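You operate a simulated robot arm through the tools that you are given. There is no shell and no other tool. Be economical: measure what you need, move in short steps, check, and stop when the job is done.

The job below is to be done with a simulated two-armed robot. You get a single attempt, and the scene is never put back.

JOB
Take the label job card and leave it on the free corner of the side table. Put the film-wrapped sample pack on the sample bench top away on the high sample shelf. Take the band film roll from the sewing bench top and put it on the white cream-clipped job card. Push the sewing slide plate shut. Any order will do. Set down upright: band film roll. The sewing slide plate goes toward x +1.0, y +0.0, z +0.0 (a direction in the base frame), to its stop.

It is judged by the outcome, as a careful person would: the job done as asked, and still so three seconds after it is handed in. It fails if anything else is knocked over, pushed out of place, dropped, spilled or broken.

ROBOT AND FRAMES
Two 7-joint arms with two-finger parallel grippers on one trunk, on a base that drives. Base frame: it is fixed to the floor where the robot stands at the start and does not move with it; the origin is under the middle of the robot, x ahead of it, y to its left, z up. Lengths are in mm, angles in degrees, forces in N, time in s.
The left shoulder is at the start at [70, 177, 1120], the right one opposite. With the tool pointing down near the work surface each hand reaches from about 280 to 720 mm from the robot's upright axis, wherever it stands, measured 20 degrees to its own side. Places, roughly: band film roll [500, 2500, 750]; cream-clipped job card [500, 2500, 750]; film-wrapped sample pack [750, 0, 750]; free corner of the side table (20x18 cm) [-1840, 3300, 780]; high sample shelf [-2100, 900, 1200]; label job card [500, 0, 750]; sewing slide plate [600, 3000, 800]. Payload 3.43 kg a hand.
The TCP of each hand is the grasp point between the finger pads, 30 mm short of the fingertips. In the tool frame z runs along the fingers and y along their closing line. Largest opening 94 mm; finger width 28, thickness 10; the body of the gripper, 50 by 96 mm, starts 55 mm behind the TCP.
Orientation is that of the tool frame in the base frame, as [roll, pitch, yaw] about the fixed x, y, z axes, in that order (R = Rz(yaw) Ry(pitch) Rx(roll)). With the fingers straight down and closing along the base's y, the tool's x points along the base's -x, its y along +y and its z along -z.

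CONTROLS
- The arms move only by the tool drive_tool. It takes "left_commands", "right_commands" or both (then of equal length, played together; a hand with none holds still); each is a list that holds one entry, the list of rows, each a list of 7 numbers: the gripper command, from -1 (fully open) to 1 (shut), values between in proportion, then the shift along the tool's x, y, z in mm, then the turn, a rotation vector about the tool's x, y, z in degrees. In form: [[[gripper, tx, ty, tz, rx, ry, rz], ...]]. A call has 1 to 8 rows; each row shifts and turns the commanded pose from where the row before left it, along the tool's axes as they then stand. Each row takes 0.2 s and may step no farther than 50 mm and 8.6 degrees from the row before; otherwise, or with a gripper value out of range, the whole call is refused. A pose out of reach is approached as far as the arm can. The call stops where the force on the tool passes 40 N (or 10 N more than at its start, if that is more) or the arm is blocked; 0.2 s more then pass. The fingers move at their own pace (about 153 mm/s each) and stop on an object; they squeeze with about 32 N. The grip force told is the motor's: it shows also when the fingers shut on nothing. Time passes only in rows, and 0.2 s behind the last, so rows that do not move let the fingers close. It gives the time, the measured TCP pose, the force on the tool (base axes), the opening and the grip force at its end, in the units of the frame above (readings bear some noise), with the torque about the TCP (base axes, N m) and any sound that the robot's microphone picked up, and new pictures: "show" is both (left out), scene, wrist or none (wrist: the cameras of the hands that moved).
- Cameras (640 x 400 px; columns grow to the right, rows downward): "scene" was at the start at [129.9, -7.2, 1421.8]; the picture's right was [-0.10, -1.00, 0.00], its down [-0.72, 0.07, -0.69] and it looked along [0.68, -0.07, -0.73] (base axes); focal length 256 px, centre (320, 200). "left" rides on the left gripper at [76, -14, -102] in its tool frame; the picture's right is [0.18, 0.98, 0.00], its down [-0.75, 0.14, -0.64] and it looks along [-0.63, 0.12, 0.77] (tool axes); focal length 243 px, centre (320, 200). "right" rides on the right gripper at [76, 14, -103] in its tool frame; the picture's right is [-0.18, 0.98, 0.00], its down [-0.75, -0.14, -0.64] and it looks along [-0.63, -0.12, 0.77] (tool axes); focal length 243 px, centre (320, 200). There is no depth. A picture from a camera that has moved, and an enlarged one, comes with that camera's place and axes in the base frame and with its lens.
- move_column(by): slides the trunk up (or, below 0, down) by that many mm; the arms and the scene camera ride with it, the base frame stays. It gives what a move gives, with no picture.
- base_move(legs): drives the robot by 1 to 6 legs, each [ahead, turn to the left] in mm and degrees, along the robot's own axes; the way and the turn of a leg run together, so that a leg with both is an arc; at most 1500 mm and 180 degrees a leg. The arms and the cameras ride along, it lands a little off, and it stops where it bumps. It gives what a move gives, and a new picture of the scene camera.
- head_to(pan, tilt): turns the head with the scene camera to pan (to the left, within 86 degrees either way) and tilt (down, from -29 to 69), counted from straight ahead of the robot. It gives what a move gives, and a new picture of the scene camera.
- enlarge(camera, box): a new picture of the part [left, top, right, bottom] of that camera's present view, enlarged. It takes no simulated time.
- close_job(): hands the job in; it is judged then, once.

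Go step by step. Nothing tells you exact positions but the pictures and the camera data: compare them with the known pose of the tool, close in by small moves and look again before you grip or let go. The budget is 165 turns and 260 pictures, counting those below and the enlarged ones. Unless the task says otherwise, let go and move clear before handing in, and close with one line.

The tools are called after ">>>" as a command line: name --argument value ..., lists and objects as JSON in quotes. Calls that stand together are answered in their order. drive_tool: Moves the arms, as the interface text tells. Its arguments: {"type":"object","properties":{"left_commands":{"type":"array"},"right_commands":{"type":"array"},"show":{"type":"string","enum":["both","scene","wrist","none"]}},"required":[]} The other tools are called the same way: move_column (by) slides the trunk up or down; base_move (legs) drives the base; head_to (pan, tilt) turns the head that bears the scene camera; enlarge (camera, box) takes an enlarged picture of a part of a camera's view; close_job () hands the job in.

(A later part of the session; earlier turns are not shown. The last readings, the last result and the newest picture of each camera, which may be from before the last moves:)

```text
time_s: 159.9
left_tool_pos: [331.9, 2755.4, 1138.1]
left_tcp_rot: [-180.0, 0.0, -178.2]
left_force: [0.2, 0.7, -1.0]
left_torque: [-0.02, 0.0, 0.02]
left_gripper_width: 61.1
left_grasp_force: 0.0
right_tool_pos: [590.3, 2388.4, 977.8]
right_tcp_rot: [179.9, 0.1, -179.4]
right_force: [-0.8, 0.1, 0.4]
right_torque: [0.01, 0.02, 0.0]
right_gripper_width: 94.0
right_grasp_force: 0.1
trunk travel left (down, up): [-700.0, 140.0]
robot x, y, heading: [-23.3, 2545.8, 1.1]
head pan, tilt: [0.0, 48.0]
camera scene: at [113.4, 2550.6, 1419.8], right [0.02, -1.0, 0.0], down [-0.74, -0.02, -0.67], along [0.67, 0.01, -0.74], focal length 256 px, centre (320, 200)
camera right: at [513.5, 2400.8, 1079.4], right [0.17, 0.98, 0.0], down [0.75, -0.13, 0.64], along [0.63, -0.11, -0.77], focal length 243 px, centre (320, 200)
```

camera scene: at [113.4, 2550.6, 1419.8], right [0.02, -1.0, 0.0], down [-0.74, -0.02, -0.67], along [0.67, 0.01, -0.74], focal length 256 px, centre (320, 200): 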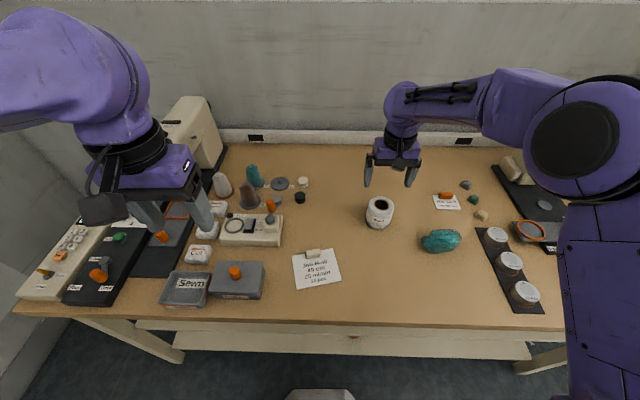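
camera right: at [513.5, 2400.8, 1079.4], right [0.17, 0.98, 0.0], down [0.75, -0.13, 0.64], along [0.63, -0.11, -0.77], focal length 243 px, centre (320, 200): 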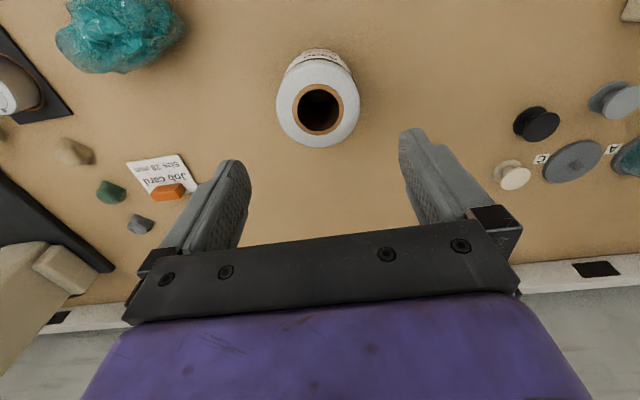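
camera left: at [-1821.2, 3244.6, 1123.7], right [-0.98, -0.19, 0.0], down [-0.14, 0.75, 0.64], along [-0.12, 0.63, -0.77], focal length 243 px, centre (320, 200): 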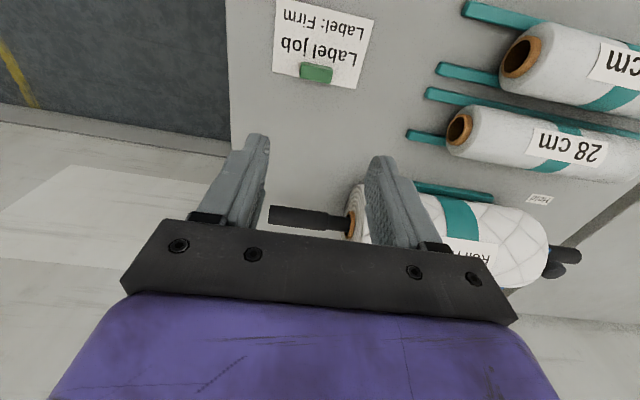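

The roll's top is centred at about (585, 2387, 870). I'll shift 5 mm and descend around it.

>>> drive_tool --right_commands '[[[-1, 5, -1, 40, 0, 0, 0], [-1, 0, 0, 30, 0, 0, 0], [-1, 0, 0, 25, 0, 0, 0]]]' --show "wrist"

```text
time_s: 160.7
left_tool_pos: [330.3, 2756.1, 1139.3]
left_tcp_rot: [179.9, 0.0, -178.1]
left_force: [0.1, -0.1, 0.0]
left_torque: [-0.04, -0.03, -0.01]
left_gripper_width: 60.8
left_grasp_force: 0.1
right_tool_pos: [582.8, 2386.0, 884.5]
right_tcp_rot: [-179.9, 0.1, -179.3]
right_force: [0.2, 0.2, -0.1]
right_torque: [-0.02, 0.0, 0.01]
right_gripper_width: 94.0
right_grasp_force: 0.1
trunk travel left (down, up): [-700.0, 140.0]
robot x, y, heading: [-17.9, 2546.4, 1.2]
head pan, tilt: [0.0, 48.0]
camera right: at [505.9, 2399.1, 985.4], right [0.17, 0.98, 0.0], down [0.75, -0.13, 0.64], along [0.63, -0.11, -0.77], focal length 243 px, centre (320, 200)
```

right: 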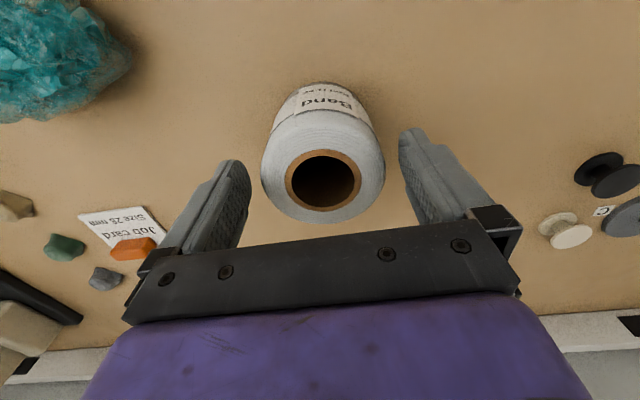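

It's centred. I'll descend 40 mm more and close.

>>> drive_tool --right_commands '[[[-1, -3, 0, 20, 0, 0, 0], [-1, 0, 0, 20, 0, 0, 0], [1, 0, 0, 0, 0, 0, 0], [1, 0, 0, 0, 0, 0, 0], [1, 0, 0, 0, 0, 0, 0]]]' --show "wrist"

```text
time_s: 161.9
left_tool_pos: [331.5, 2755.3, 1138.2]
left_tcp_rot: [-180.0, -0.1, -178.1]
left_force: [-0.7, 0.2, -0.4]
left_torque: [0.01, -0.01, 0.02]
left_gripper_width: 61.5
left_grasp_force: 0.1
right_tool_pos: [585.3, 2387.0, 843.5]
right_tcp_rot: [179.9, 0.1, -179.4]
right_force: [-0.3, -0.2, 0.6]
right_torque: [-0.04, -0.01, 0.02]
right_gripper_width: 72.2
right_grasp_force: 31.8
trunk travel left (down, up): [-700.0, 140.0]
robot x, y, heading: [-18.5, 2549.8, 1.1]
head pan, tilt: [0.0, 48.0]
camera right: at [509.0, 2399.9, 945.8], right [0.17, 0.98, 0.0], down [0.75, -0.13, 0.64], along [0.63, -0.11, -0.77], focal length 243 px, centre (320, 200)
```

right: 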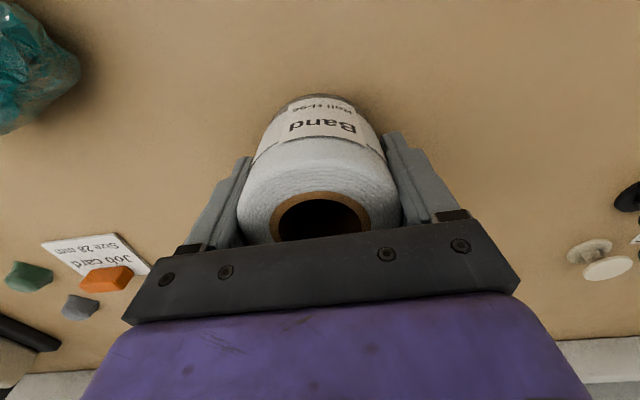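

The roll is gripped (72 mm). I'll lift and carry it over the card.

>>> drive_tool --right_commands '[[[1, 0, 0, -35, 0, 0, 0], [1, 0, 0, -35, 0, 0, 0], [1, 0, 0, -35, 0, 0, 0], [1, 33.2, 35.2, 0, 0, 0, 0], [1, 33.2, 35.2, 0, 0, 0, 0], [1, 33.2, 35.2, 0, 0, 0, 0], [1, 33.2, 35.2, 0, 0, 0, 0], [1, 33.2, 35.2, 0, 0, 0, 0]]]' --show "both"

```text
time_s: 163.7
left_tool_pos: [329.9, 2756.1, 1140.3]
left_tcp_rot: [-180.0, 0.0, -178.2]
left_force: [0.2, -0.1, -0.2]
left_torque: [0.01, -0.01, 0.05]
left_gripper_width: 61.0
left_grasp_force: 0.1
right_tool_pos: [419.4, 2559.8, 952.1]
right_tcp_rot: [179.0, -0.1, 179.8]
right_force: [-0.2, 0.0, -2.6]
right_torque: [-0.02, -0.02, -0.03]
right_gripper_width: 72.1
right_grasp_force: 32.0
trunk travel left (down, up): [-700.0, 140.0]
robot x, y, heading: [-22.0, 2546.8, 1.3]
head pan, tilt: [0.0, 48.0]
camera scene: at [110.2, 2551.8, 1420.0], right [0.02, -1.0, 0.0], down [-0.74, -0.02, -0.67], along [0.67, 0.01, -0.74], focal length 256 px, centre (320, 200)
camera right: at [343.5, 2572.2, 1054.8], right [0.19, 0.98, 0.02], down [0.75, -0.16, 0.64], along [0.63, -0.11, -0.77], focal length 243 px, centre (320, 200)
```

scene: 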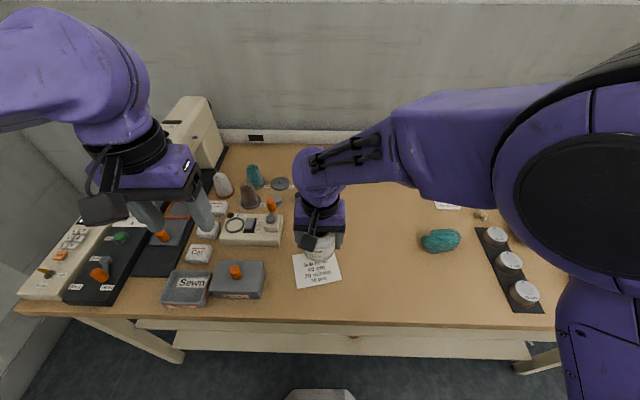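
right: 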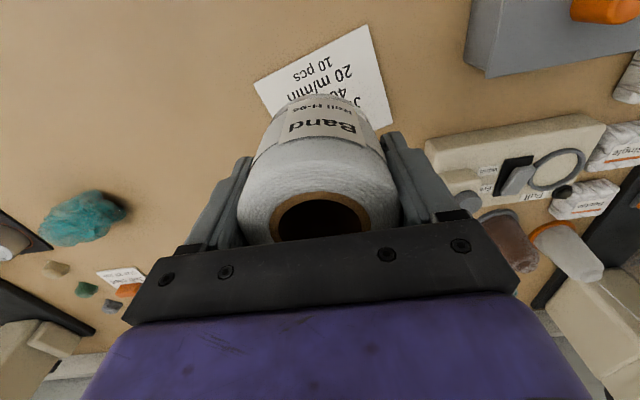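

The tool shows a small 1° deviation. I'll check whether it settles.

>>> drive_tool --right_commands '[[[1, 0, 0, 20, 0, 0, 0], [1, 0, 0, 0, 0, 0, 0]]]' --show "none"

```text
time_s: 164.3
left_tool_pos: [330.9, 2756.4, 1139.3]
left_tcp_rot: [180.0, -0.1, -178.1]
left_force: [0.6, 0.1, 0.3]
left_torque: [0.0, -0.02, -0.02]
left_gripper_width: 61.1
left_grasp_force: 0.2
right_tool_pos: [424.3, 2563.5, 945.5]
right_tcp_rot: [177.9, 1.3, 179.8]
right_force: [0.1, -0.7, -2.1]
right_torque: [-0.01, 0.0, 0.01]
right_gripper_width: 72.0
right_grasp_force: 31.9
trunk travel left (down, up): [-700.0, 140.0]
robot x, y, heading: [-17.0, 2551.6, 1.2]
head pan, tilt: [0.0, 48.0]
```

The right arm is at a joint limit this far to the left. I'll move the roll back to the right and up, then turn the base about 20° left so the card falls on the right arm's own side.

>>> drive_tool --right_commands '[[[1, 0, -22, -15, 0, 0, 0], [1, 0, -22, -15, 0, 0, 0], [1, 0, -22, -15, 0, 0, 0], [1, 0, -22, -15, 0, 0, 0], [1, 0, -22, 0, 0, 0, 0], [1, 0, -22, 0, 0, 0, 0]]]' --show "none"

>>> base_move --legs '[[0, 20]]'

```text
time_s: 165.7
left_tool_pos: [330.4, 2755.5, 1138.5]
left_tcp_rot: [179.9, 0.0, -178.1]
left_force: [0.2, 0.2, 0.4]
left_torque: [0.01, 0.01, 0.02]
left_gripper_width: 61.0
left_grasp_force: 0.1
right_tool_pos: [418.6, 2428.7, 988.1]
right_tcp_rot: [179.9, 0.2, -179.5]
right_force: [0.0, -0.3, -1.4]
right_torque: [0.03, -0.02, -0.01]
right_gripper_width: 72.0
right_grasp_force: 32.0
trunk travel left (down, up): [-700.0, 140.0]
robot x, y, heading: [-15.1, 2545.7, 1.3]
head pan, tilt: [0.0, 48.0]
```

```text
time_s: 167.2
left_tool_pos: [238.6, 2861.4, 1139.6]
left_tcp_rot: [180.0, -0.1, -158.1]
left_force: [-0.4, 0.6, -0.2]
left_torque: [0.01, 0.0, -0.03]
left_gripper_width: 61.1
left_grasp_force: 0.0
right_tool_pos: [433.3, 2586.1, 989.0]
right_tcp_rot: [179.9, 0.1, -159.3]
right_force: [0.7, 0.2, -1.9]
right_torque: [-0.05, 0.01, -0.01]
right_gripper_width: 72.1
right_grasp_force: 32.1
trunk travel left (down, up): [-700.0, 140.0]
robot x, y, heading: [-16.6, 2545.8, 21.2]
head pan, tilt: [0.0, 48.0]
camera scene: at [102.7, 2594.7, 1419.9], right [0.36, -0.93, 0.0], down [-0.69, -0.27, -0.67], along [0.62, 0.24, -0.74], focal length 256 px, centre (320, 200)
```

scene: 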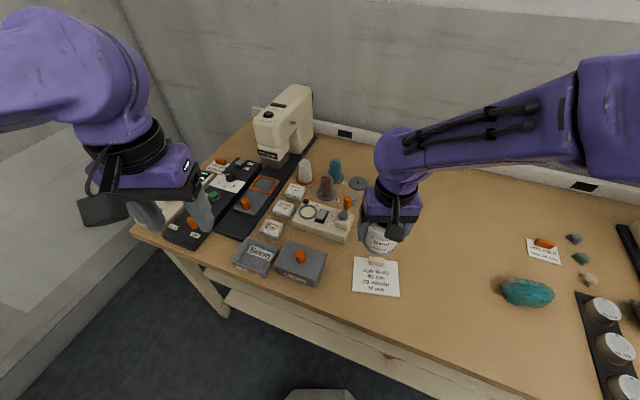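

Now the card is on the right arm's side and still visible. I'll enlarge to confirm its location from this viewpoint.

>>> enlarge --camera "scene" --box '[300, 200, 460, 310]'

>>> enlarge --camera "left" --box '[0, 0, 640, 400]'

```text
3.64 times, centred on (380, 255) of scene
camera zoom: at [102.7, 2594.7, 1419.9], right [0.36, -0.93, 0.0], down [-0.69, -0.27, -0.67], along [0.62, 0.24, -0.74], focal length 930 px, centre (102, 0)
```

zoom: 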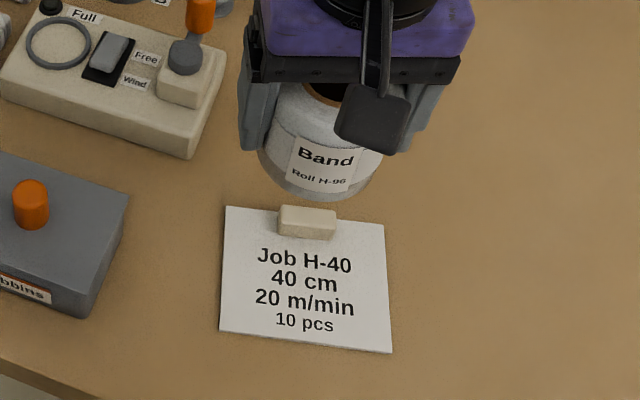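

```text
1.00 times, centred on (320, 200) of left
camera zoom: at [171.9, 2821.5, 1241.9], right [-0.54, 0.84, 0.0], down [0.65, 0.41, 0.64], along [0.54, 0.35, -0.77], focal length 243 px, centre (320, 200)
```

zoom: 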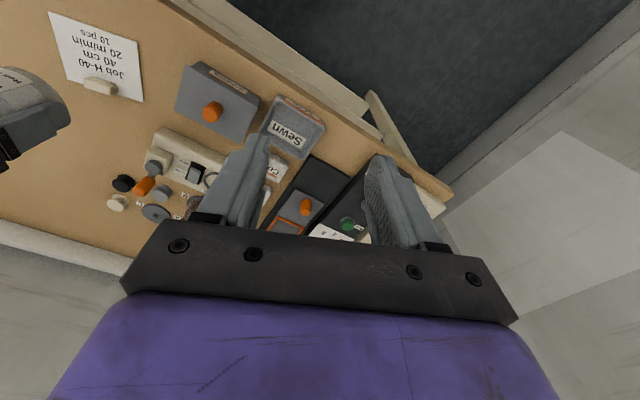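

Clear card depth ahead of the clip is 76 mm; the target roll centre is (419.5, 2565). I'll move there and lower most of the way.

>>> drive_tool --right_commands '[[[1, 10, -7.4, 0, 0, 0, 0], [1, 9, -7.4, 0, 0, 0, 0], [1, 0, 0, 40, 0, 0, 0], [1, 0, 0, 40, 0, 0, 0], [1, 0, 0, 35, 0, 0, 0], [1, 0, 0, 10, 0, 0, 0]]]' --show "both"

>>> enlarge --camera "scene" --box '[300, 200, 460, 310]'

```text
time_s: 168.6
left_tool_pos: [236.3, 2860.7, 1140.1]
left_tcp_rot: [179.9, 0.1, -158.1]
left_force: [-0.4, 0.1, -0.6]
left_torque: [0.0, -0.04, 0.0]
left_gripper_width: 61.2
left_grasp_force: 0.0
right_tool_pos: [419.5, 2566.2, 865.7]
right_tcp_rot: [179.9, 0.3, -159.4]
right_force: [1.9, -0.3, 11.9]
right_torque: [0.09, -0.59, -0.07]
right_gripper_width: 72.4
right_grasp_force: 32.2
trunk travel left (down, up): [-700.0, 140.0]
robot x, y, heading: [-14.3, 2548.2, 21.3]
head pan, tilt: [0.0, 48.0]
camera scene: at [100.1, 2594.3, 1420.5], right [0.36, -0.93, 0.0], down [-0.69, -0.27, -0.67], along [0.62, 0.24, -0.74], focal length 256 px, centre (320, 200)
camera right: at [342.9, 2552.3, 966.6], right [-0.17, 0.98, 0.0], down [0.75, 0.13, 0.65], along [0.64, 0.11, -0.76], focal length 243 px, centre (320, 200)
```

scene: 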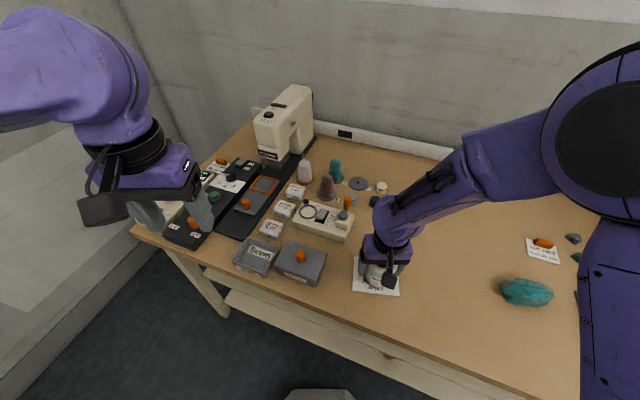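
right: 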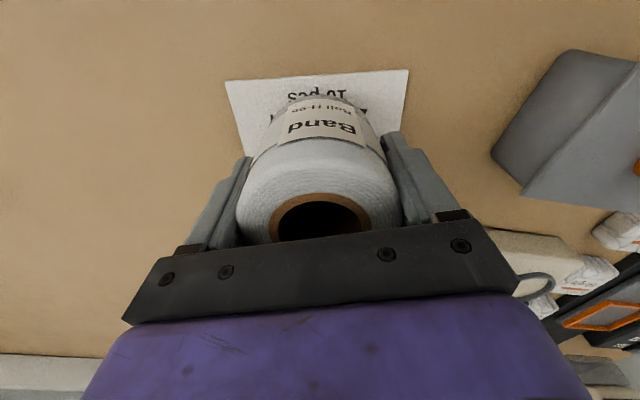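

```text
3.64 times, centred on (380, 255) of scene
camera zoom: at [100.1, 2594.3, 1420.5], right [0.36, -0.93, 0.0], down [-0.69, -0.27, -0.67], along [0.62, 0.24, -0.74], focal length 930 px, centre (102, 0)
```

zoom: 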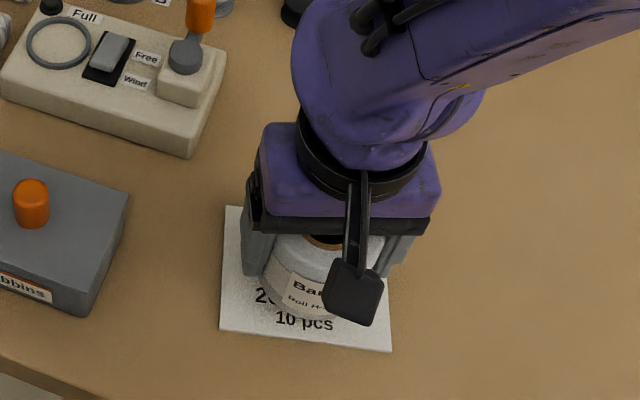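

An upward force of 12 N at 22 mm too high means the roll has touched the clip's edge. I'll lift, shift about 9 mm toward the robot, and lower again carefully.

>>> drive_tool --right_commands '[[[1, 0, 0, -12, 0, 0, 0], [1, 9, 0, 0, 0, 0, 0], [1, 0, 0, 8, 0, 0, 0], [1, 0, 0, 6, 0, 0, 0]]]' --show "wrist"

>>> enlarge --camera "scene" --box '[330, 230, 430, 300]'

```text
time_s: 169.6
left_tool_pos: [237.5, 2862.5, 1139.9]
left_tcp_rot: [-180.0, 0.0, -158.1]
left_force: [0.1, -1.4, 0.1]
left_torque: [0.01, -0.02, 0.0]
left_gripper_width: 60.8
left_grasp_force: 0.2
right_tool_pos: [411.6, 2562.1, 862.9]
right_tcp_rot: [179.9, 0.1, -159.4]
right_force: [-0.3, 0.3, -2.0]
right_torque: [0.0, 0.03, -0.04]
right_gripper_width: 72.1
right_grasp_force: 32.2
trunk travel left (down, up): [-700.0, 140.0]
robot x, y, heading: [-15.1, 2549.7, 21.3]
head pan, tilt: [0.0, 48.0]
camera right: at [335.4, 2548.8, 963.1], right [-0.17, 0.98, 0.0], down [0.75, 0.13, 0.64], along [0.63, 0.11, -0.77], focal length 243 px, centre (320, 200)
```

right: 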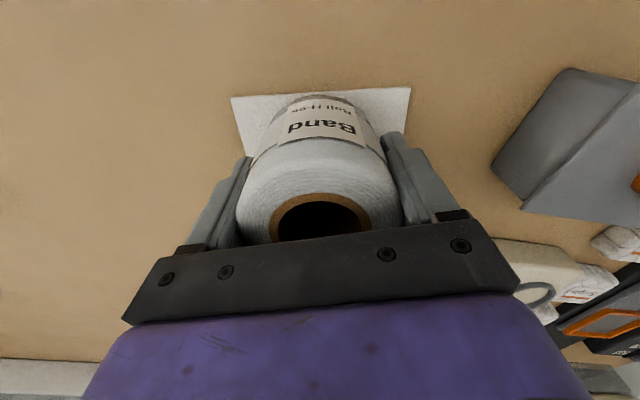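

```text
5.71 times, centred on (380, 265) of scene
camera zoom: at [102.3, 2595.0, 1420.0], right [0.36, -0.93, 0.0], down [-0.69, -0.27, -0.67], along [0.62, 0.24, -0.74], focal length 1461 px, centre (-23, -171)
```

zoom: 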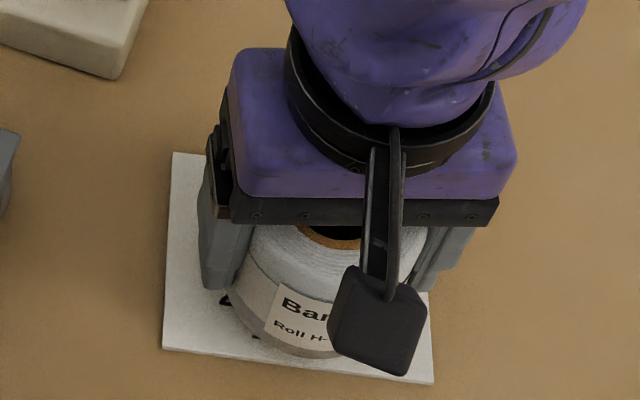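

Past the clip now with no contact, and the card hasn't moved. I'll nudge 3 mm back toward the card centre and lower to the surface in small steps.

>>> drive_tool --right_commands '[[[1, -3, 0, 0, 0, 0, 0], [1, 0, 0, 6, 0, 0, 0], [1, 0, 0, 5, 0, 0, 0], [1, 0, 0, 3, 0, 0, 0]]]' --show "none"

```text
time_s: 170.6
left_tool_pos: [237.0, 2862.2, 1139.9]
left_tcp_rot: [179.9, 0.0, -158.2]
left_force: [-0.3, 0.2, -0.9]
left_torque: [0.01, 0.0, -0.01]
left_gripper_width: 61.1
left_grasp_force: 0.1
right_tool_pos: [414.5, 2564.0, 848.1]
right_tcp_rot: [180.0, 0.1, -159.4]
right_force: [-0.8, -0.8, -1.6]
right_torque: [-0.01, 0.01, 0.01]
right_gripper_width: 71.8
right_grasp_force: 31.7
trunk travel left (down, up): [-700.0, 140.0]
robot x, y, heading: [-18.8, 2545.9, 21.2]
head pan, tilt: [0.0, 48.0]
```

>>> drive_tool --right_commands '[[[1, 0, 0, 1.5, 0, 0, 0], [1, 0, 0, 1.5, 0, 0, 0]]]' --show "wrist"

>>> enlarge --camera "scene" --box '[330, 230, 430, 300]'

```text
time_s: 171.2
left_tool_pos: [237.4, 2861.4, 1141.4]
left_tcp_rot: [-180.0, 0.0, -158.1]
left_force: [-0.2, -0.4, -0.2]
left_torque: [-0.06, 0.03, 0.02]
left_gripper_width: 61.1
left_grasp_force: 0.0
right_tool_pos: [413.4, 2564.3, 846.7]
right_tcp_rot: [179.9, 0.3, -159.4]
right_force: [1.8, -0.6, 16.1]
right_torque: [-0.2, 0.38, -0.05]
right_gripper_width: 72.1
right_grasp_force: 32.0
trunk travel left (down, up): [-700.0, 140.0]
robot x, y, heading: [-20.4, 2546.5, 21.0]
head pan, tilt: [0.0, 48.0]
camera right: at [337.6, 2549.7, 947.2], right [-0.17, 0.98, 0.0], down [0.75, 0.13, 0.65], along [0.64, 0.11, -0.76], focal length 243 px, centre (320, 200)
```

right: 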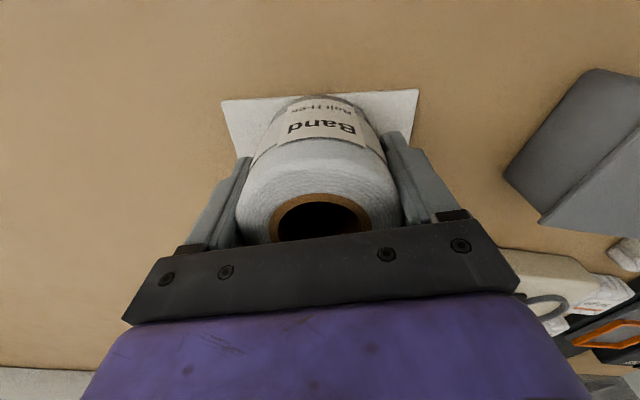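

```text
5.71 times, centred on (380, 265) of scene
camera zoom: at [100.7, 2594.8, 1420.4], right [0.36, -0.93, 0.0], down [-0.69, -0.27, -0.67], along [0.62, 0.24, -0.74], focal length 1461 px, centre (-23, -171)
```

zoom: 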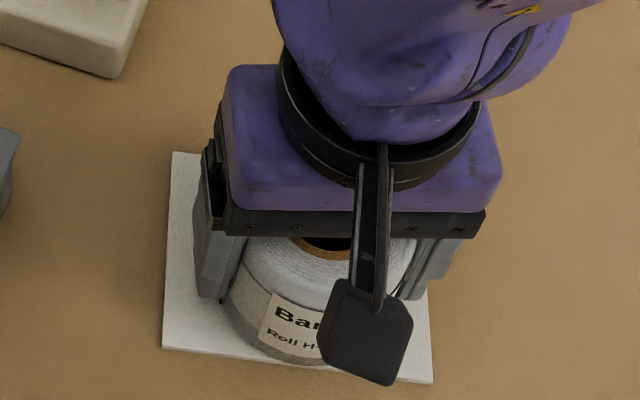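

The roll sits on the card at the expected height, inside its edges. I'll release and rise straight up.

>>> drive_tool --right_commands '[[[1, 0, 0, -0.7, 0, 0, 0], [-0.9, 0, 0, 0, 0, 0, 0], [-0.9, 0, 0, 0, 0, 0, 0], [-0.9, 0, 0, -25, 0, 0, 0], [-0.9, 0, 0, -40, 0, 0, 0], [-0.9, 0, 0, -50, 0, 0, 0], [-0.9, 0, 0, -50, 0, 0, 0], [-0.9, 0, -30, -30, 0, 0, 0]]]' --show "both"

>>> enlarge --camera "scene" --box '[300, 200, 460, 310]'

```text
time_s: 173.0
left_tool_pos: [239.8, 2858.8, 1139.9]
left_tcp_rot: [179.6, -0.1, -158.0]
left_force: [-0.1, -0.6, 0.0]
left_torque: [0.06, 0.02, 0.02]
left_gripper_width: 61.0
left_grasp_force: 0.1
right_tool_pos: [425.9, 2531.5, 1041.4]
right_tcp_rot: [179.7, 0.1, -159.4]
right_force: [0.2, -1.1, -0.4]
right_torque: [0.0, 0.07, 0.0]
right_gripper_width: 89.1
right_grasp_force: 0.1
trunk travel left (down, up): [-700.0, 140.0]
robot x, y, heading: [-20.2, 2548.8, 21.5]
head pan, tilt: [0.0, 48.0]
camera scene: at [104.8, 2589.5, 1419.9], right [0.36, -0.93, 0.0], down [-0.69, -0.27, -0.67], along [0.62, 0.25, -0.74], focal length 256 px, centre (320, 200)
camera right: at [350.3, 2517.4, 1141.7], right [-0.17, 0.98, 0.01], down [0.76, 0.13, 0.64], along [0.63, 0.12, -0.77], focal length 243 px, centre (320, 200)
```

scene: 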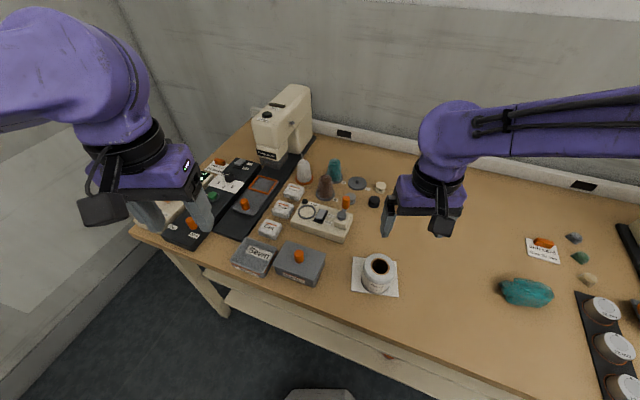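
right: 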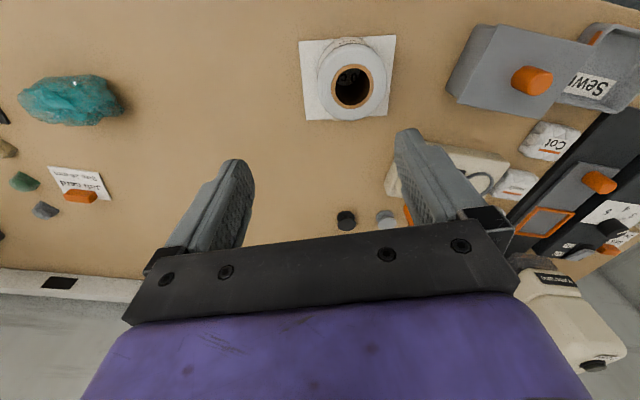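

```text
3.64 times, centred on (380, 255) of scene
camera zoom: at [104.8, 2589.5, 1419.9], right [0.36, -0.93, 0.0], down [-0.69, -0.27, -0.67], along [0.62, 0.25, -0.74], focal length 930 px, centre (102, 0)
```

zoom: 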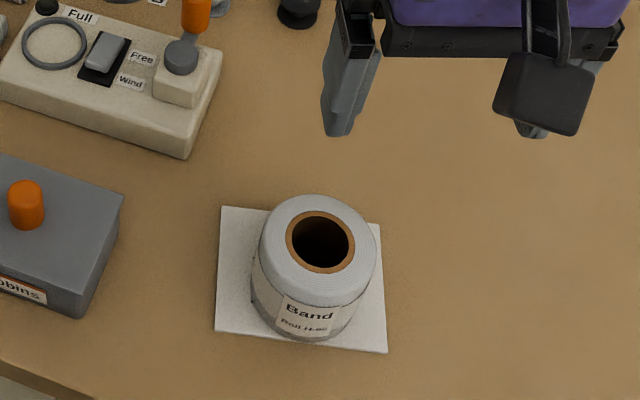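

The roll stands upright on the card. Now for the slide plate, which I'll inspect closely.

>>> enlarge --camera "scene" --box '[130, 70, 370, 290]'

>>> enlarge --camera "left" --box '[220, 130, 420, 255]'

```text
1.82 times, centred on (250, 180) of scene
camera zoom: at [104.8, 2589.5, 1419.9], right [0.36, -0.93, 0.0], down [-0.69, -0.27, -0.67], along [0.62, 0.25, -0.74], focal length 465 px, centre (447, 236)
```

zoom: 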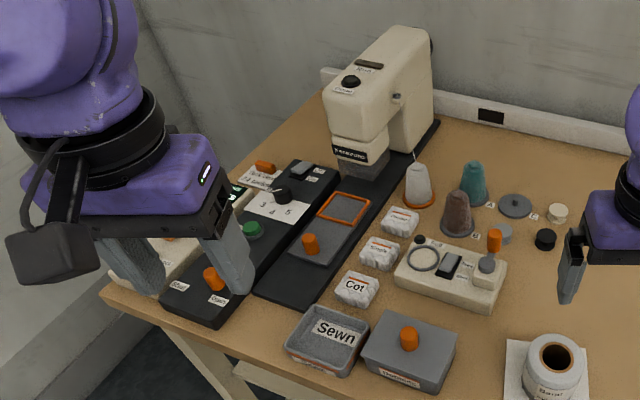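

```text
3.20 times, centred on (320, 192) of left
camera zoom: at [173.8, 2816.9, 1242.6], right [-0.54, 0.84, 0.01], down [0.65, 0.41, 0.64], along [0.54, 0.35, -0.77], focal length 776 px, centre (320, 224)
```

zoom: 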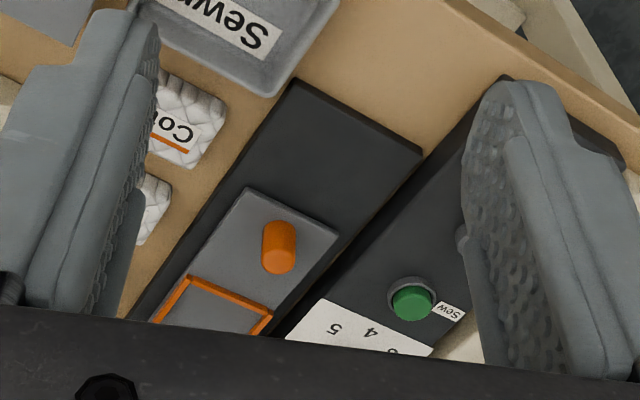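

The slide plate's orange knob is at about (490, 2987), z≈838; the machine's nose overhangs from x≈630, so I'll push with a back-tilted hand. First I'll shift the base to about (0, 2780) facing straight ahead.

>>> base_move --legs '[[0, -66.5], [-330, 0], [0, 45]]'

```text
time_s: 180.2
left_tool_pos: [109.9, 2980.7, 1139.6]
left_tcp_rot: [-179.9, -0.1, 179.6]
left_force: [-0.6, -0.4, -1.2]
left_torque: [0.0, 0.0, -0.03]
left_gripper_width: 61.2
left_grasp_force: 0.4
right_tool_pos: [157.3, 2609.4, 1041.8]
right_tcp_rot: [179.9, 0.1, 178.3]
right_force: [-0.6, 0.1, 0.1]
right_torque: [-0.01, -0.02, -0.01]
right_gripper_width: 89.5
right_grasp_force: 0.1
trunk travel left (down, up): [-700.0, 140.0]
robot x, y, heading: [-250.4, 2787.4, -1.0]
head pan, tilt: [0.0, 48.0]
camera scene: at [-118.4, 2785.9, 1420.0], right [-0.02, -1.0, 0.0], down [-0.74, 0.01, -0.67], along [0.67, -0.01, -0.74], focal length 256 px, centre (320, 200)
```

scene: 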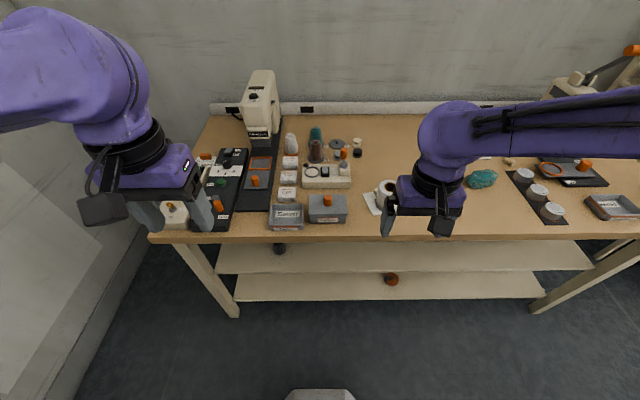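

I'll drive 200 mm ahead, then tilt the left hand 45° with the gripper closed.

>>> base_move --legs '[[200, 0]]'

>>> drive_tool --left_commands '[[[1, -20, 0, 0, 0, 0, 0], [1, -20, 0, 0, 0, 0, 0], [1, 0, 0, 0, 0, -7.5, 0], [1, 0, 0, 0, 0, -7.5, 0], [1, 0, 0, 0, 0, -7.5, 0], [1, 0, 0, 0, 0, -7.5, 0], [1, 0, 0, 0, 0, -7.5, 0], [1, 0, 0, 0, 0, -7.5, 0]]]' --show "both"

>>> enlarge --camera "scene" --box '[130, 90, 370, 310]'

```text
time_s: 181.8
left_tool_pos: [306.9, 2978.2, 1140.0]
left_tcp_rot: [180.0, 0.0, 179.5]
left_force: [-0.1, 0.1, 0.6]
left_torque: [0.02, 0.0, -0.03]
left_gripper_width: 61.1
left_grasp_force: 0.1
right_tool_pos: [355.9, 2604.8, 1041.2]
right_tcp_rot: [179.9, 0.1, 178.3]
right_force: [0.3, 0.8, -0.3]
right_torque: [0.01, 0.01, 0.0]
right_gripper_width: 89.6
right_grasp_force: 0.0
trunk travel left (down, up): [-700.0, 140.0]
robot x, y, heading: [-45.0, 2787.6, -1.1]
head pan, tilt: [0.0, 48.0]
camera scene: at [80.1, 2782.2, 1420.1], right [-0.02, -1.0, 0.0], down [-0.74, 0.01, -0.67], along [0.67, -0.01, -0.74], focal length 256 px, centre (320, 200)
```

scene: 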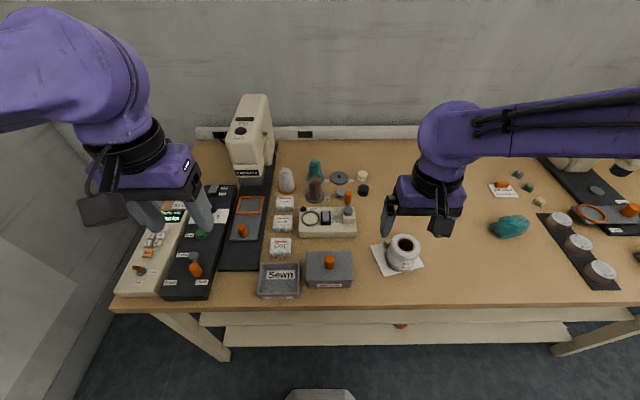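

```text
time_s: 183.6
left_tool_pos: [352.1, 2977.0, 1145.3]
left_tcp_rot: [-179.9, 45.0, 179.6]
left_force: [-0.3, 0.3, 0.0]
left_torque: [0.03, -0.01, -0.01]
left_gripper_width: 0.0
left_grasp_force: 32.1
left hand out of reach, approached as far as the arm can: row 8
right_tool_pos: [356.1, 2605.7, 1041.0]
right_tcp_rot: [179.9, 0.0, 178.2]
right_force: [0.2, 0.1, -0.6]
right_torque: [0.03, 0.0, -0.01]
right_gripper_width: 89.5
right_grasp_force: 0.1
trunk travel left (down, up): [-700.0, 140.0]
robot x, y, heading: [-46.4, 2784.4, -1.1]
head pan, tilt: [0.0, 48.0]
camera scene: at [80.7, 2782.5, 1420.0], right [-0.02, -1.0, 0.0], down [-0.74, 0.01, -0.67], along [0.67, -0.01, -0.74], focal length 256 px, centre (320, 200)
camera left: at [224.7, 2964.2, 1161.7], right [-0.12, 0.98, -0.13], down [0.08, 0.14, 0.99], along [0.99, 0.11, -0.1], focal length 243 px, centre (320, 200)
```

scene: 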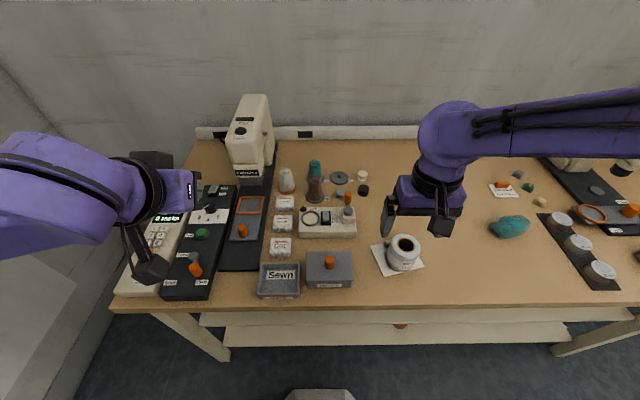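
left: 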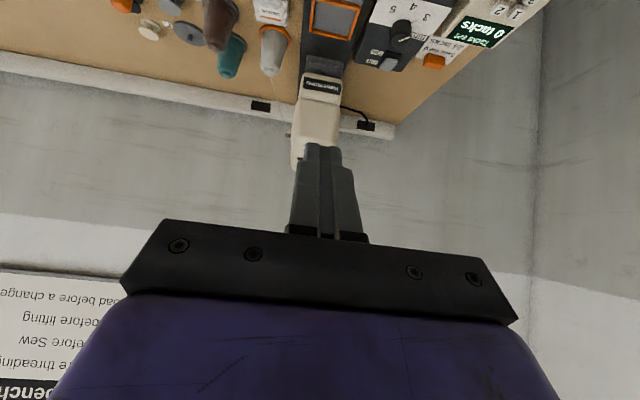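

```text
1.82 times, centred on (250, 200) of scene
camera zoom: at [80.7, 2782.5, 1420.0], right [-0.02, -1.0, 0.0], down [-0.74, 0.01, -0.67], along [0.67, -0.01, -0.74], focal length 465 px, centre (447, 200)
```

zoom: 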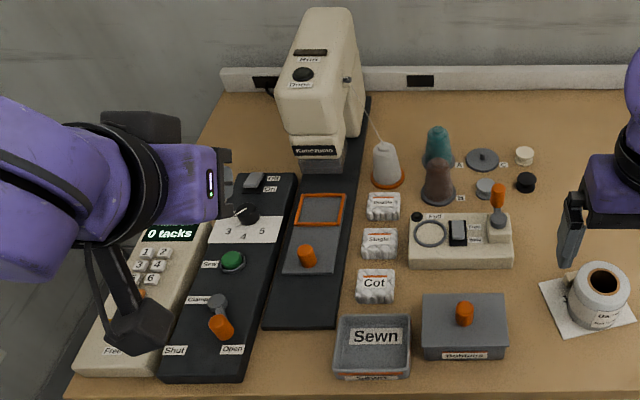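

The clamp lever reads "Open", so the plate should be free; knob confirmed at (492, 2986). I'll bring the closed, tilted left hand down behind the knob.

>>> drive_tool --left_commands '[[[1, 19.8, 1.5, 38, 0, 0, 0], [1, 19.8, 1.5, 38, 0, 0, 0], [1, 19.8, 1.5, 38, 0, 0, 0], [1, 19.8, 1.5, 38, 0, 0, 0], [1, 19.8, 1.5, 38, 0, 0, 0], [1, 19.8, 1.5, 38, 0, 0, 0]]]' --show "both"

>>> enlarge --camera "scene" --box '[150, 130, 330, 290]'

```text
time_s: 185.0
left_tool_pos: [447.3, 2981.5, 904.5]
left_tcp_rot: [-180.0, 45.0, 179.5]
left_force: [1.2, -0.3, 0.1]
left_torque: [0.03, 0.02, -0.02]
left_gripper_width: 0.0
left_grasp_force: 32.0
left hand out of reach, approached as far as the arm can: row 1, 2
right_tool_pos: [358.0, 2605.6, 1040.8]
right_tcp_rot: [179.8, -0.1, 178.2]
right_force: [0.0, -0.1, 0.3]
right_torque: [0.05, 0.02, -0.02]
right_gripper_width: 89.1
right_grasp_force: 0.0
trunk travel left (down, up): [-700.0, 140.0]
robot x, y, heading: [-51.1, 2783.5, -0.8]
head pan, tilt: [0.0, 48.0]
camera scene: at [82.4, 2782.7, 1419.8], right [-0.02, -1.0, 0.0], down [-0.74, 0.01, -0.67], along [0.67, -0.01, -0.74], focal length 256 px, centre (320, 200)
camera left: at [320.8, 2969.2, 922.3], right [-0.12, 0.98, -0.13], down [0.08, 0.14, 0.99], along [0.99, 0.11, -0.1], focal length 243 px, centre (320, 200)
```

scene: 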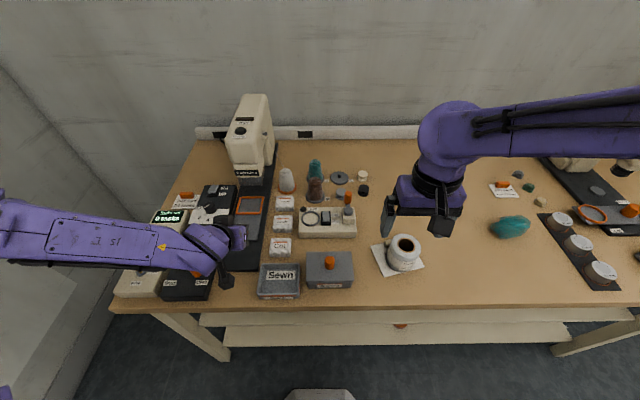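
left: 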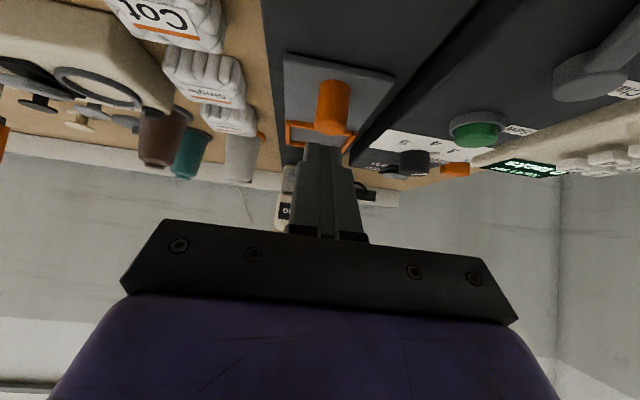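

```text
2.50 times, centred on (240, 210) of scene
camera zoom: at [82.4, 2782.7, 1419.8], right [-0.02, -1.0, 0.0], down [-0.74, 0.01, -0.67], along [0.67, -0.01, -0.74], focal length 639 px, centre (520, 175)
```

zoom: 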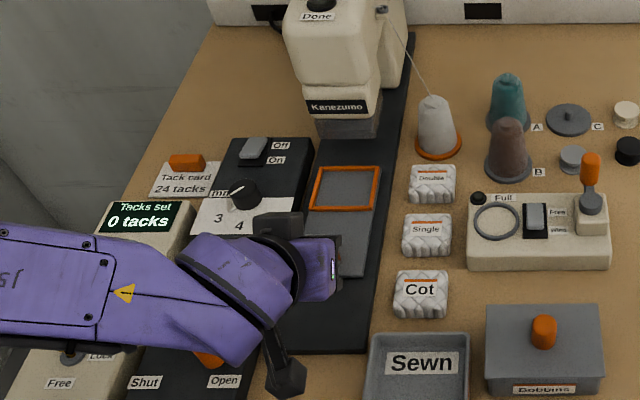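

The knob spans z≈823–860 at y≈2987, and the forearm is well above the lever box. I'll lower to just behind the knob.

>>> drive_tool --left_commands '[[[1, 22, 2.3, 11.5, 0, 0, 0], [1, 22, 2.3, 11.5, 0, 0, 0]]]' --show "wrist"

```text
time_s: 185.6
left_tool_pos: [432.9, 2984.5, 857.6]
left_tcp_rot: [-179.9, 45.0, 179.7]
left_force: [0.1, -0.2, 0.6]
left_torque: [-0.04, 0.0, -0.03]
left_gripper_width: 0.0
left_grasp_force: 32.0
right_tool_pos: [357.0, 2605.0, 1041.1]
right_tcp_rot: [179.9, 0.2, 178.2]
right_force: [0.4, -1.0, -0.3]
right_torque: [0.0, 0.01, -0.01]
right_gripper_width: 89.3
right_grasp_force: 0.1
trunk travel left (down, up): [-700.0, 140.0]
robot x, y, heading: [-52.0, 2784.8, -1.3]
head pan, tilt: [0.0, 48.0]
camera left: at [304.7, 2973.2, 875.6], right [-0.12, 0.98, -0.13], down [0.08, 0.14, 0.99], along [0.99, 0.11, -0.1], focal length 243 px, centre (320, 200)
```

left: 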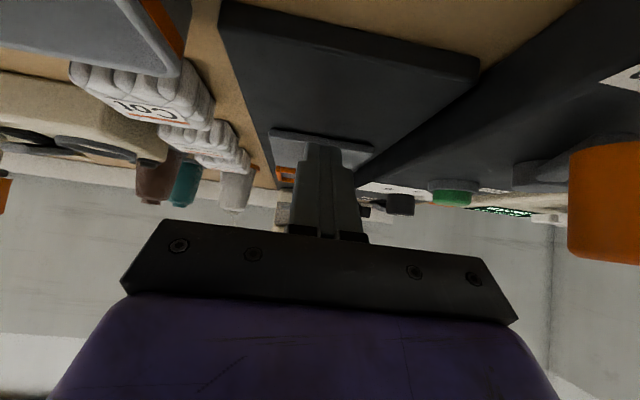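

The knob is hidden directly behind the fingers, so the hand is lined up. I'll push toward +x.

>>> drive_tool --left_commands '[[[1, -8, 0, 8, 0, 0, 0], [1, -8, 0, 8, 0, 0, 0], [1, -8, 0, 8, 0, 0, 0], [1, -8, 0, 8, 0, 0, 0]]]' --show "both"

>>> enlarge --camera "scene" --box '[150, 130, 330, 290]'

```text
time_s: 186.6
left_tool_pos: [477.0, 2984.3, 857.1]
left_tcp_rot: [-180.0, 45.0, 179.5]
left_force: [-0.1, -0.2, -0.9]
left_torque: [0.02, -0.04, 0.0]
left_gripper_width: 0.0
left_grasp_force: 32.3
right_tool_pos: [357.4, 2604.7, 1040.7]
right_tcp_rot: [179.9, 0.1, 178.2]
right_force: [0.7, -0.1, 0.7]
right_torque: [-0.02, 0.04, 0.0]
right_gripper_width: 89.6
right_grasp_force: 0.0
trunk travel left (down, up): [-700.0, 140.0]
robot x, y, heading: [-49.5, 2787.2, -1.2]
head pan, tilt: [0.0, 48.0]
camera scene: at [81.3, 2782.3, 1419.9], right [-0.02, -1.0, 0.0], down [-0.74, 0.01, -0.67], along [0.67, -0.01, -0.74], focal length 256 px, centre (320, 200)
camera left: at [349.0, 2972.9, 876.0], right [-0.12, 0.98, -0.13], down [0.08, 0.14, 0.99], along [0.99, 0.11, -0.1], focal length 243 px, centre (320, 200)
```

scene: 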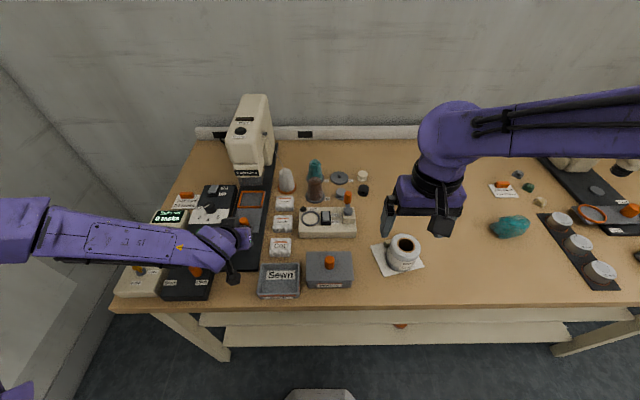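
left: 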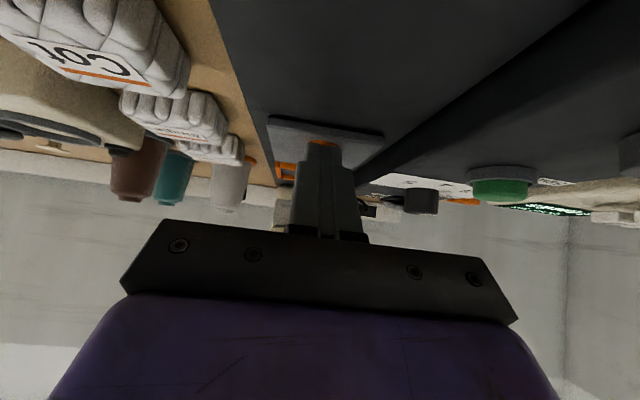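

```text
2.50 times, centred on (240, 210) of scene
camera zoom: at [81.3, 2782.3, 1419.9], right [-0.02, -1.0, 0.0], down [-0.74, 0.01, -0.67], along [0.67, -0.01, -0.74], focal length 639 px, centre (520, 175)
```

zoom: 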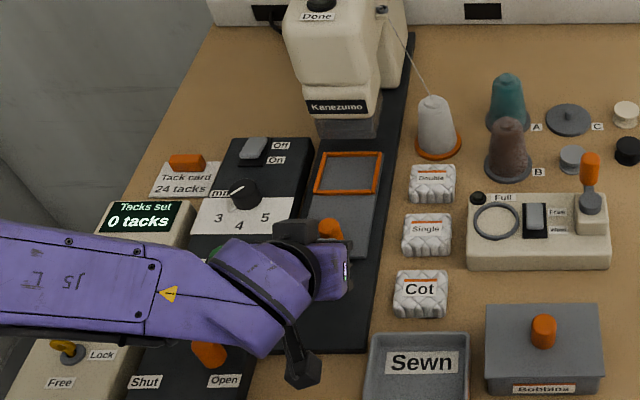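

The plate is sliding (the window frame moved toward the machine). I'll keep pushing to the stop.

>>> drive_tool --left_commands '[[[1, -7, 0, 7, 0, 0, 0], [1, -7, 0, 7, 0, 0, 0], [1, -7, 0, 7, 0, 0, 0], [1, -7, 0, 7, 0, 0, 0]]]' --show "scene"

>>> enlarge --camera "scene" --box '[150, 130, 330, 290]'

```text
time_s: 187.6
left_tool_pos: [515.5, 2984.9, 858.2]
left_tcp_rot: [180.0, 45.0, 179.5]
left_force: [0.4, 0.3, 0.8]
left_torque: [-0.01, -0.01, 0.01]
left_gripper_width: 0.0
left_grasp_force: 32.2
right_tool_pos: [356.5, 2604.6, 1040.6]
right_tcp_rot: [179.9, 0.1, 178.3]
right_force: [0.3, 0.6, 0.7]
right_torque: [0.02, -0.02, 0.0]
right_gripper_width: 89.2
right_grasp_force: 0.0
trunk travel left (down, up): [-700.0, 140.0]
robot x, y, heading: [-45.2, 2785.4, -0.9]
head pan, tilt: [0.0, 48.0]
camera scene: at [81.2, 2782.1, 1419.9], right [-0.02, -1.0, 0.0], down [-0.74, 0.01, -0.67], along [0.67, -0.01, -0.74], focal length 256 px, centre (320, 200)
```

scene: 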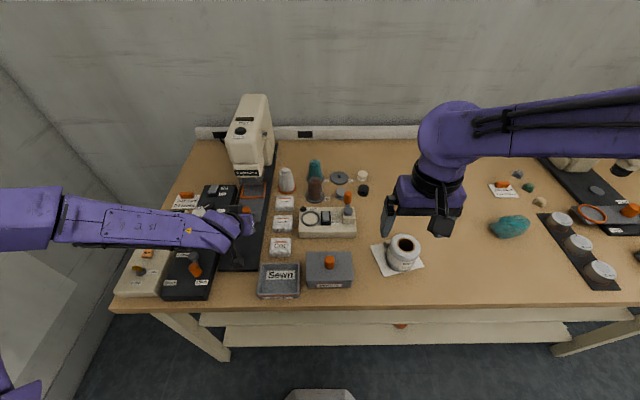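

```text
2.50 times, centred on (240, 210) of scene
camera zoom: at [81.2, 2782.1, 1419.9], right [-0.02, -1.0, 0.0], down [-0.74, 0.01, -0.67], along [0.67, -0.01, -0.74], focal length 639 px, centre (520, 175)
```

zoom: 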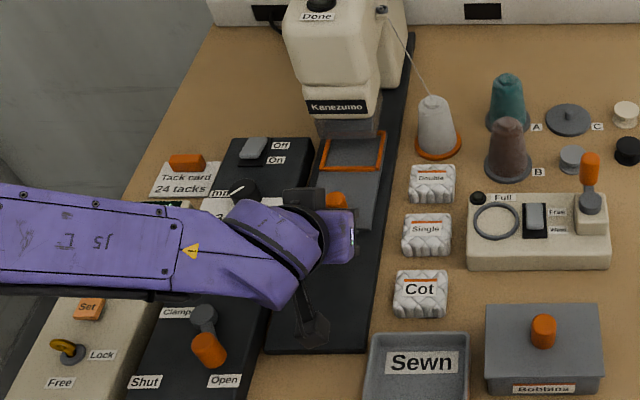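

It's moving freely, and I'll continue.

>>> drive_tool --left_commands '[[[1, -6, 0, 6, 0, 0, 0], [1, -6, 0, 6, 0, 0, 0], [1, -6, 0, 6, 0, 0, 0], [1, -6, 0, 6, 0, 0, 0]]]' --show "scene"

>>> enlarge --camera "scene" --box '[150, 130, 330, 290]'

```text
time_s: 188.6
left_tool_pos: [543.1, 2984.0, 857.7]
left_tcp_rot: [-179.9, 44.7, 179.6]
left_force: [-26.6, -1.1, -0.7]
left_torque: [0.12, 0.39, 0.01]
left_gripper_width: 0.2
left_grasp_force: 32.0
right_tool_pos: [352.0, 2605.0, 1042.3]
right_tcp_rot: [179.9, 0.3, 178.4]
right_force: [-1.0, -0.8, 0.6]
right_torque: [0.04, 0.03, -0.03]
right_gripper_width: 89.2
right_grasp_force: 0.0
trunk travel left (down, up): [-700.0, 140.0]
robot x, y, heading: [-50.7, 2783.6, -1.5]
head pan, tilt: [0.0, 48.0]
camera scene: at [75.3, 2782.0, 1420.4], right [-0.02, -1.0, 0.0], down [-0.74, 0.01, -0.67], along [0.67, -0.01, -0.74], focal length 256 px, centre (320, 200)
```

scene: 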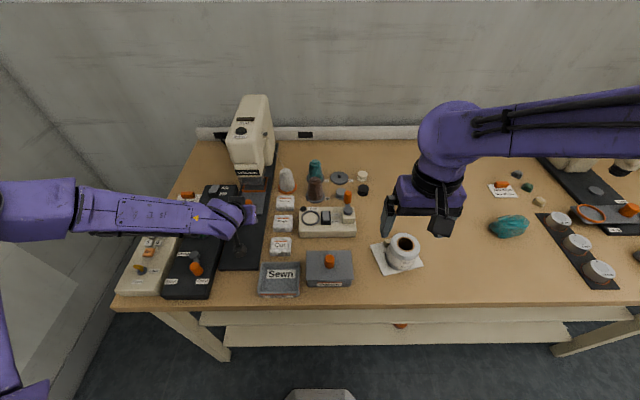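

```text
2.50 times, centred on (240, 210) of scene
camera zoom: at [75.3, 2782.0, 1420.4], right [-0.02, -1.0, 0.0], down [-0.74, 0.01, -0.67], along [0.67, -0.01, -0.74], focal length 639 px, centre (520, 175)
```

zoom: 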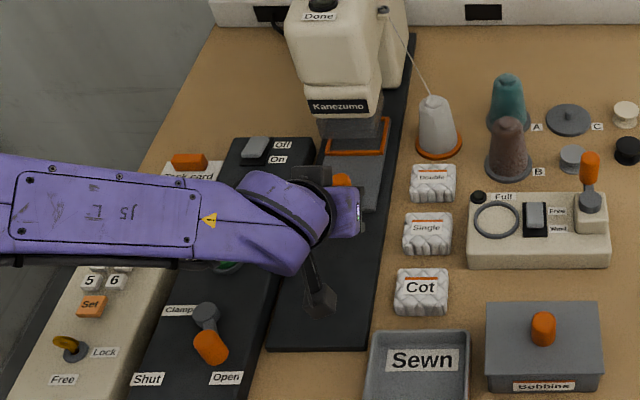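

The resistance rose to 27 N, which looks like the stop. One small further push will confirm it.

>>> drive_tool --left_commands '[[[1, -2, 0, 2, 0, 0, 0], [1, 0, 0, 0, 0, 0, 0]]]' --show "wrist"

```text
time_s: 189.1
left_tool_pos: [542.7, 2982.7, 856.4]
left_tcp_rot: [-179.7, 44.3, 179.7]
left_force: [-20.4, -1.4, 5.9]
left_torque: [-0.19, 0.03, -0.01]
left_gripper_width: 0.0
left_grasp_force: 32.3
right_tool_pos: [354.1, 2605.9, 1042.5]
right_tcp_rot: [179.9, 0.1, 178.3]
right_force: [0.4, -0.6, 0.1]
right_torque: [0.04, 0.04, 0.0]
right_gripper_width: 89.2
right_grasp_force: 0.0
trunk travel left (down, up): [-700.0, 140.0]
robot x, y, heading: [-49.2, 2779.9, -0.9]
head pan, tilt: [0.0, 48.0]
stopped in row 2 (left hand): the force on the tool passed its limit (the readings are from after the stop); the commanded pose is now the measured one
camera left: at [415.9, 2971.0, 876.1], right [-0.12, 0.98, -0.13], down [0.09, 0.14, 0.99], along [0.99, 0.11, -0.11], focal length 243 px, centre (320, 200)
```

left: 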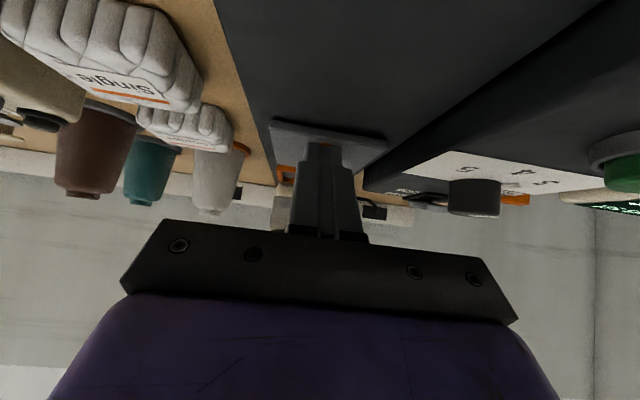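

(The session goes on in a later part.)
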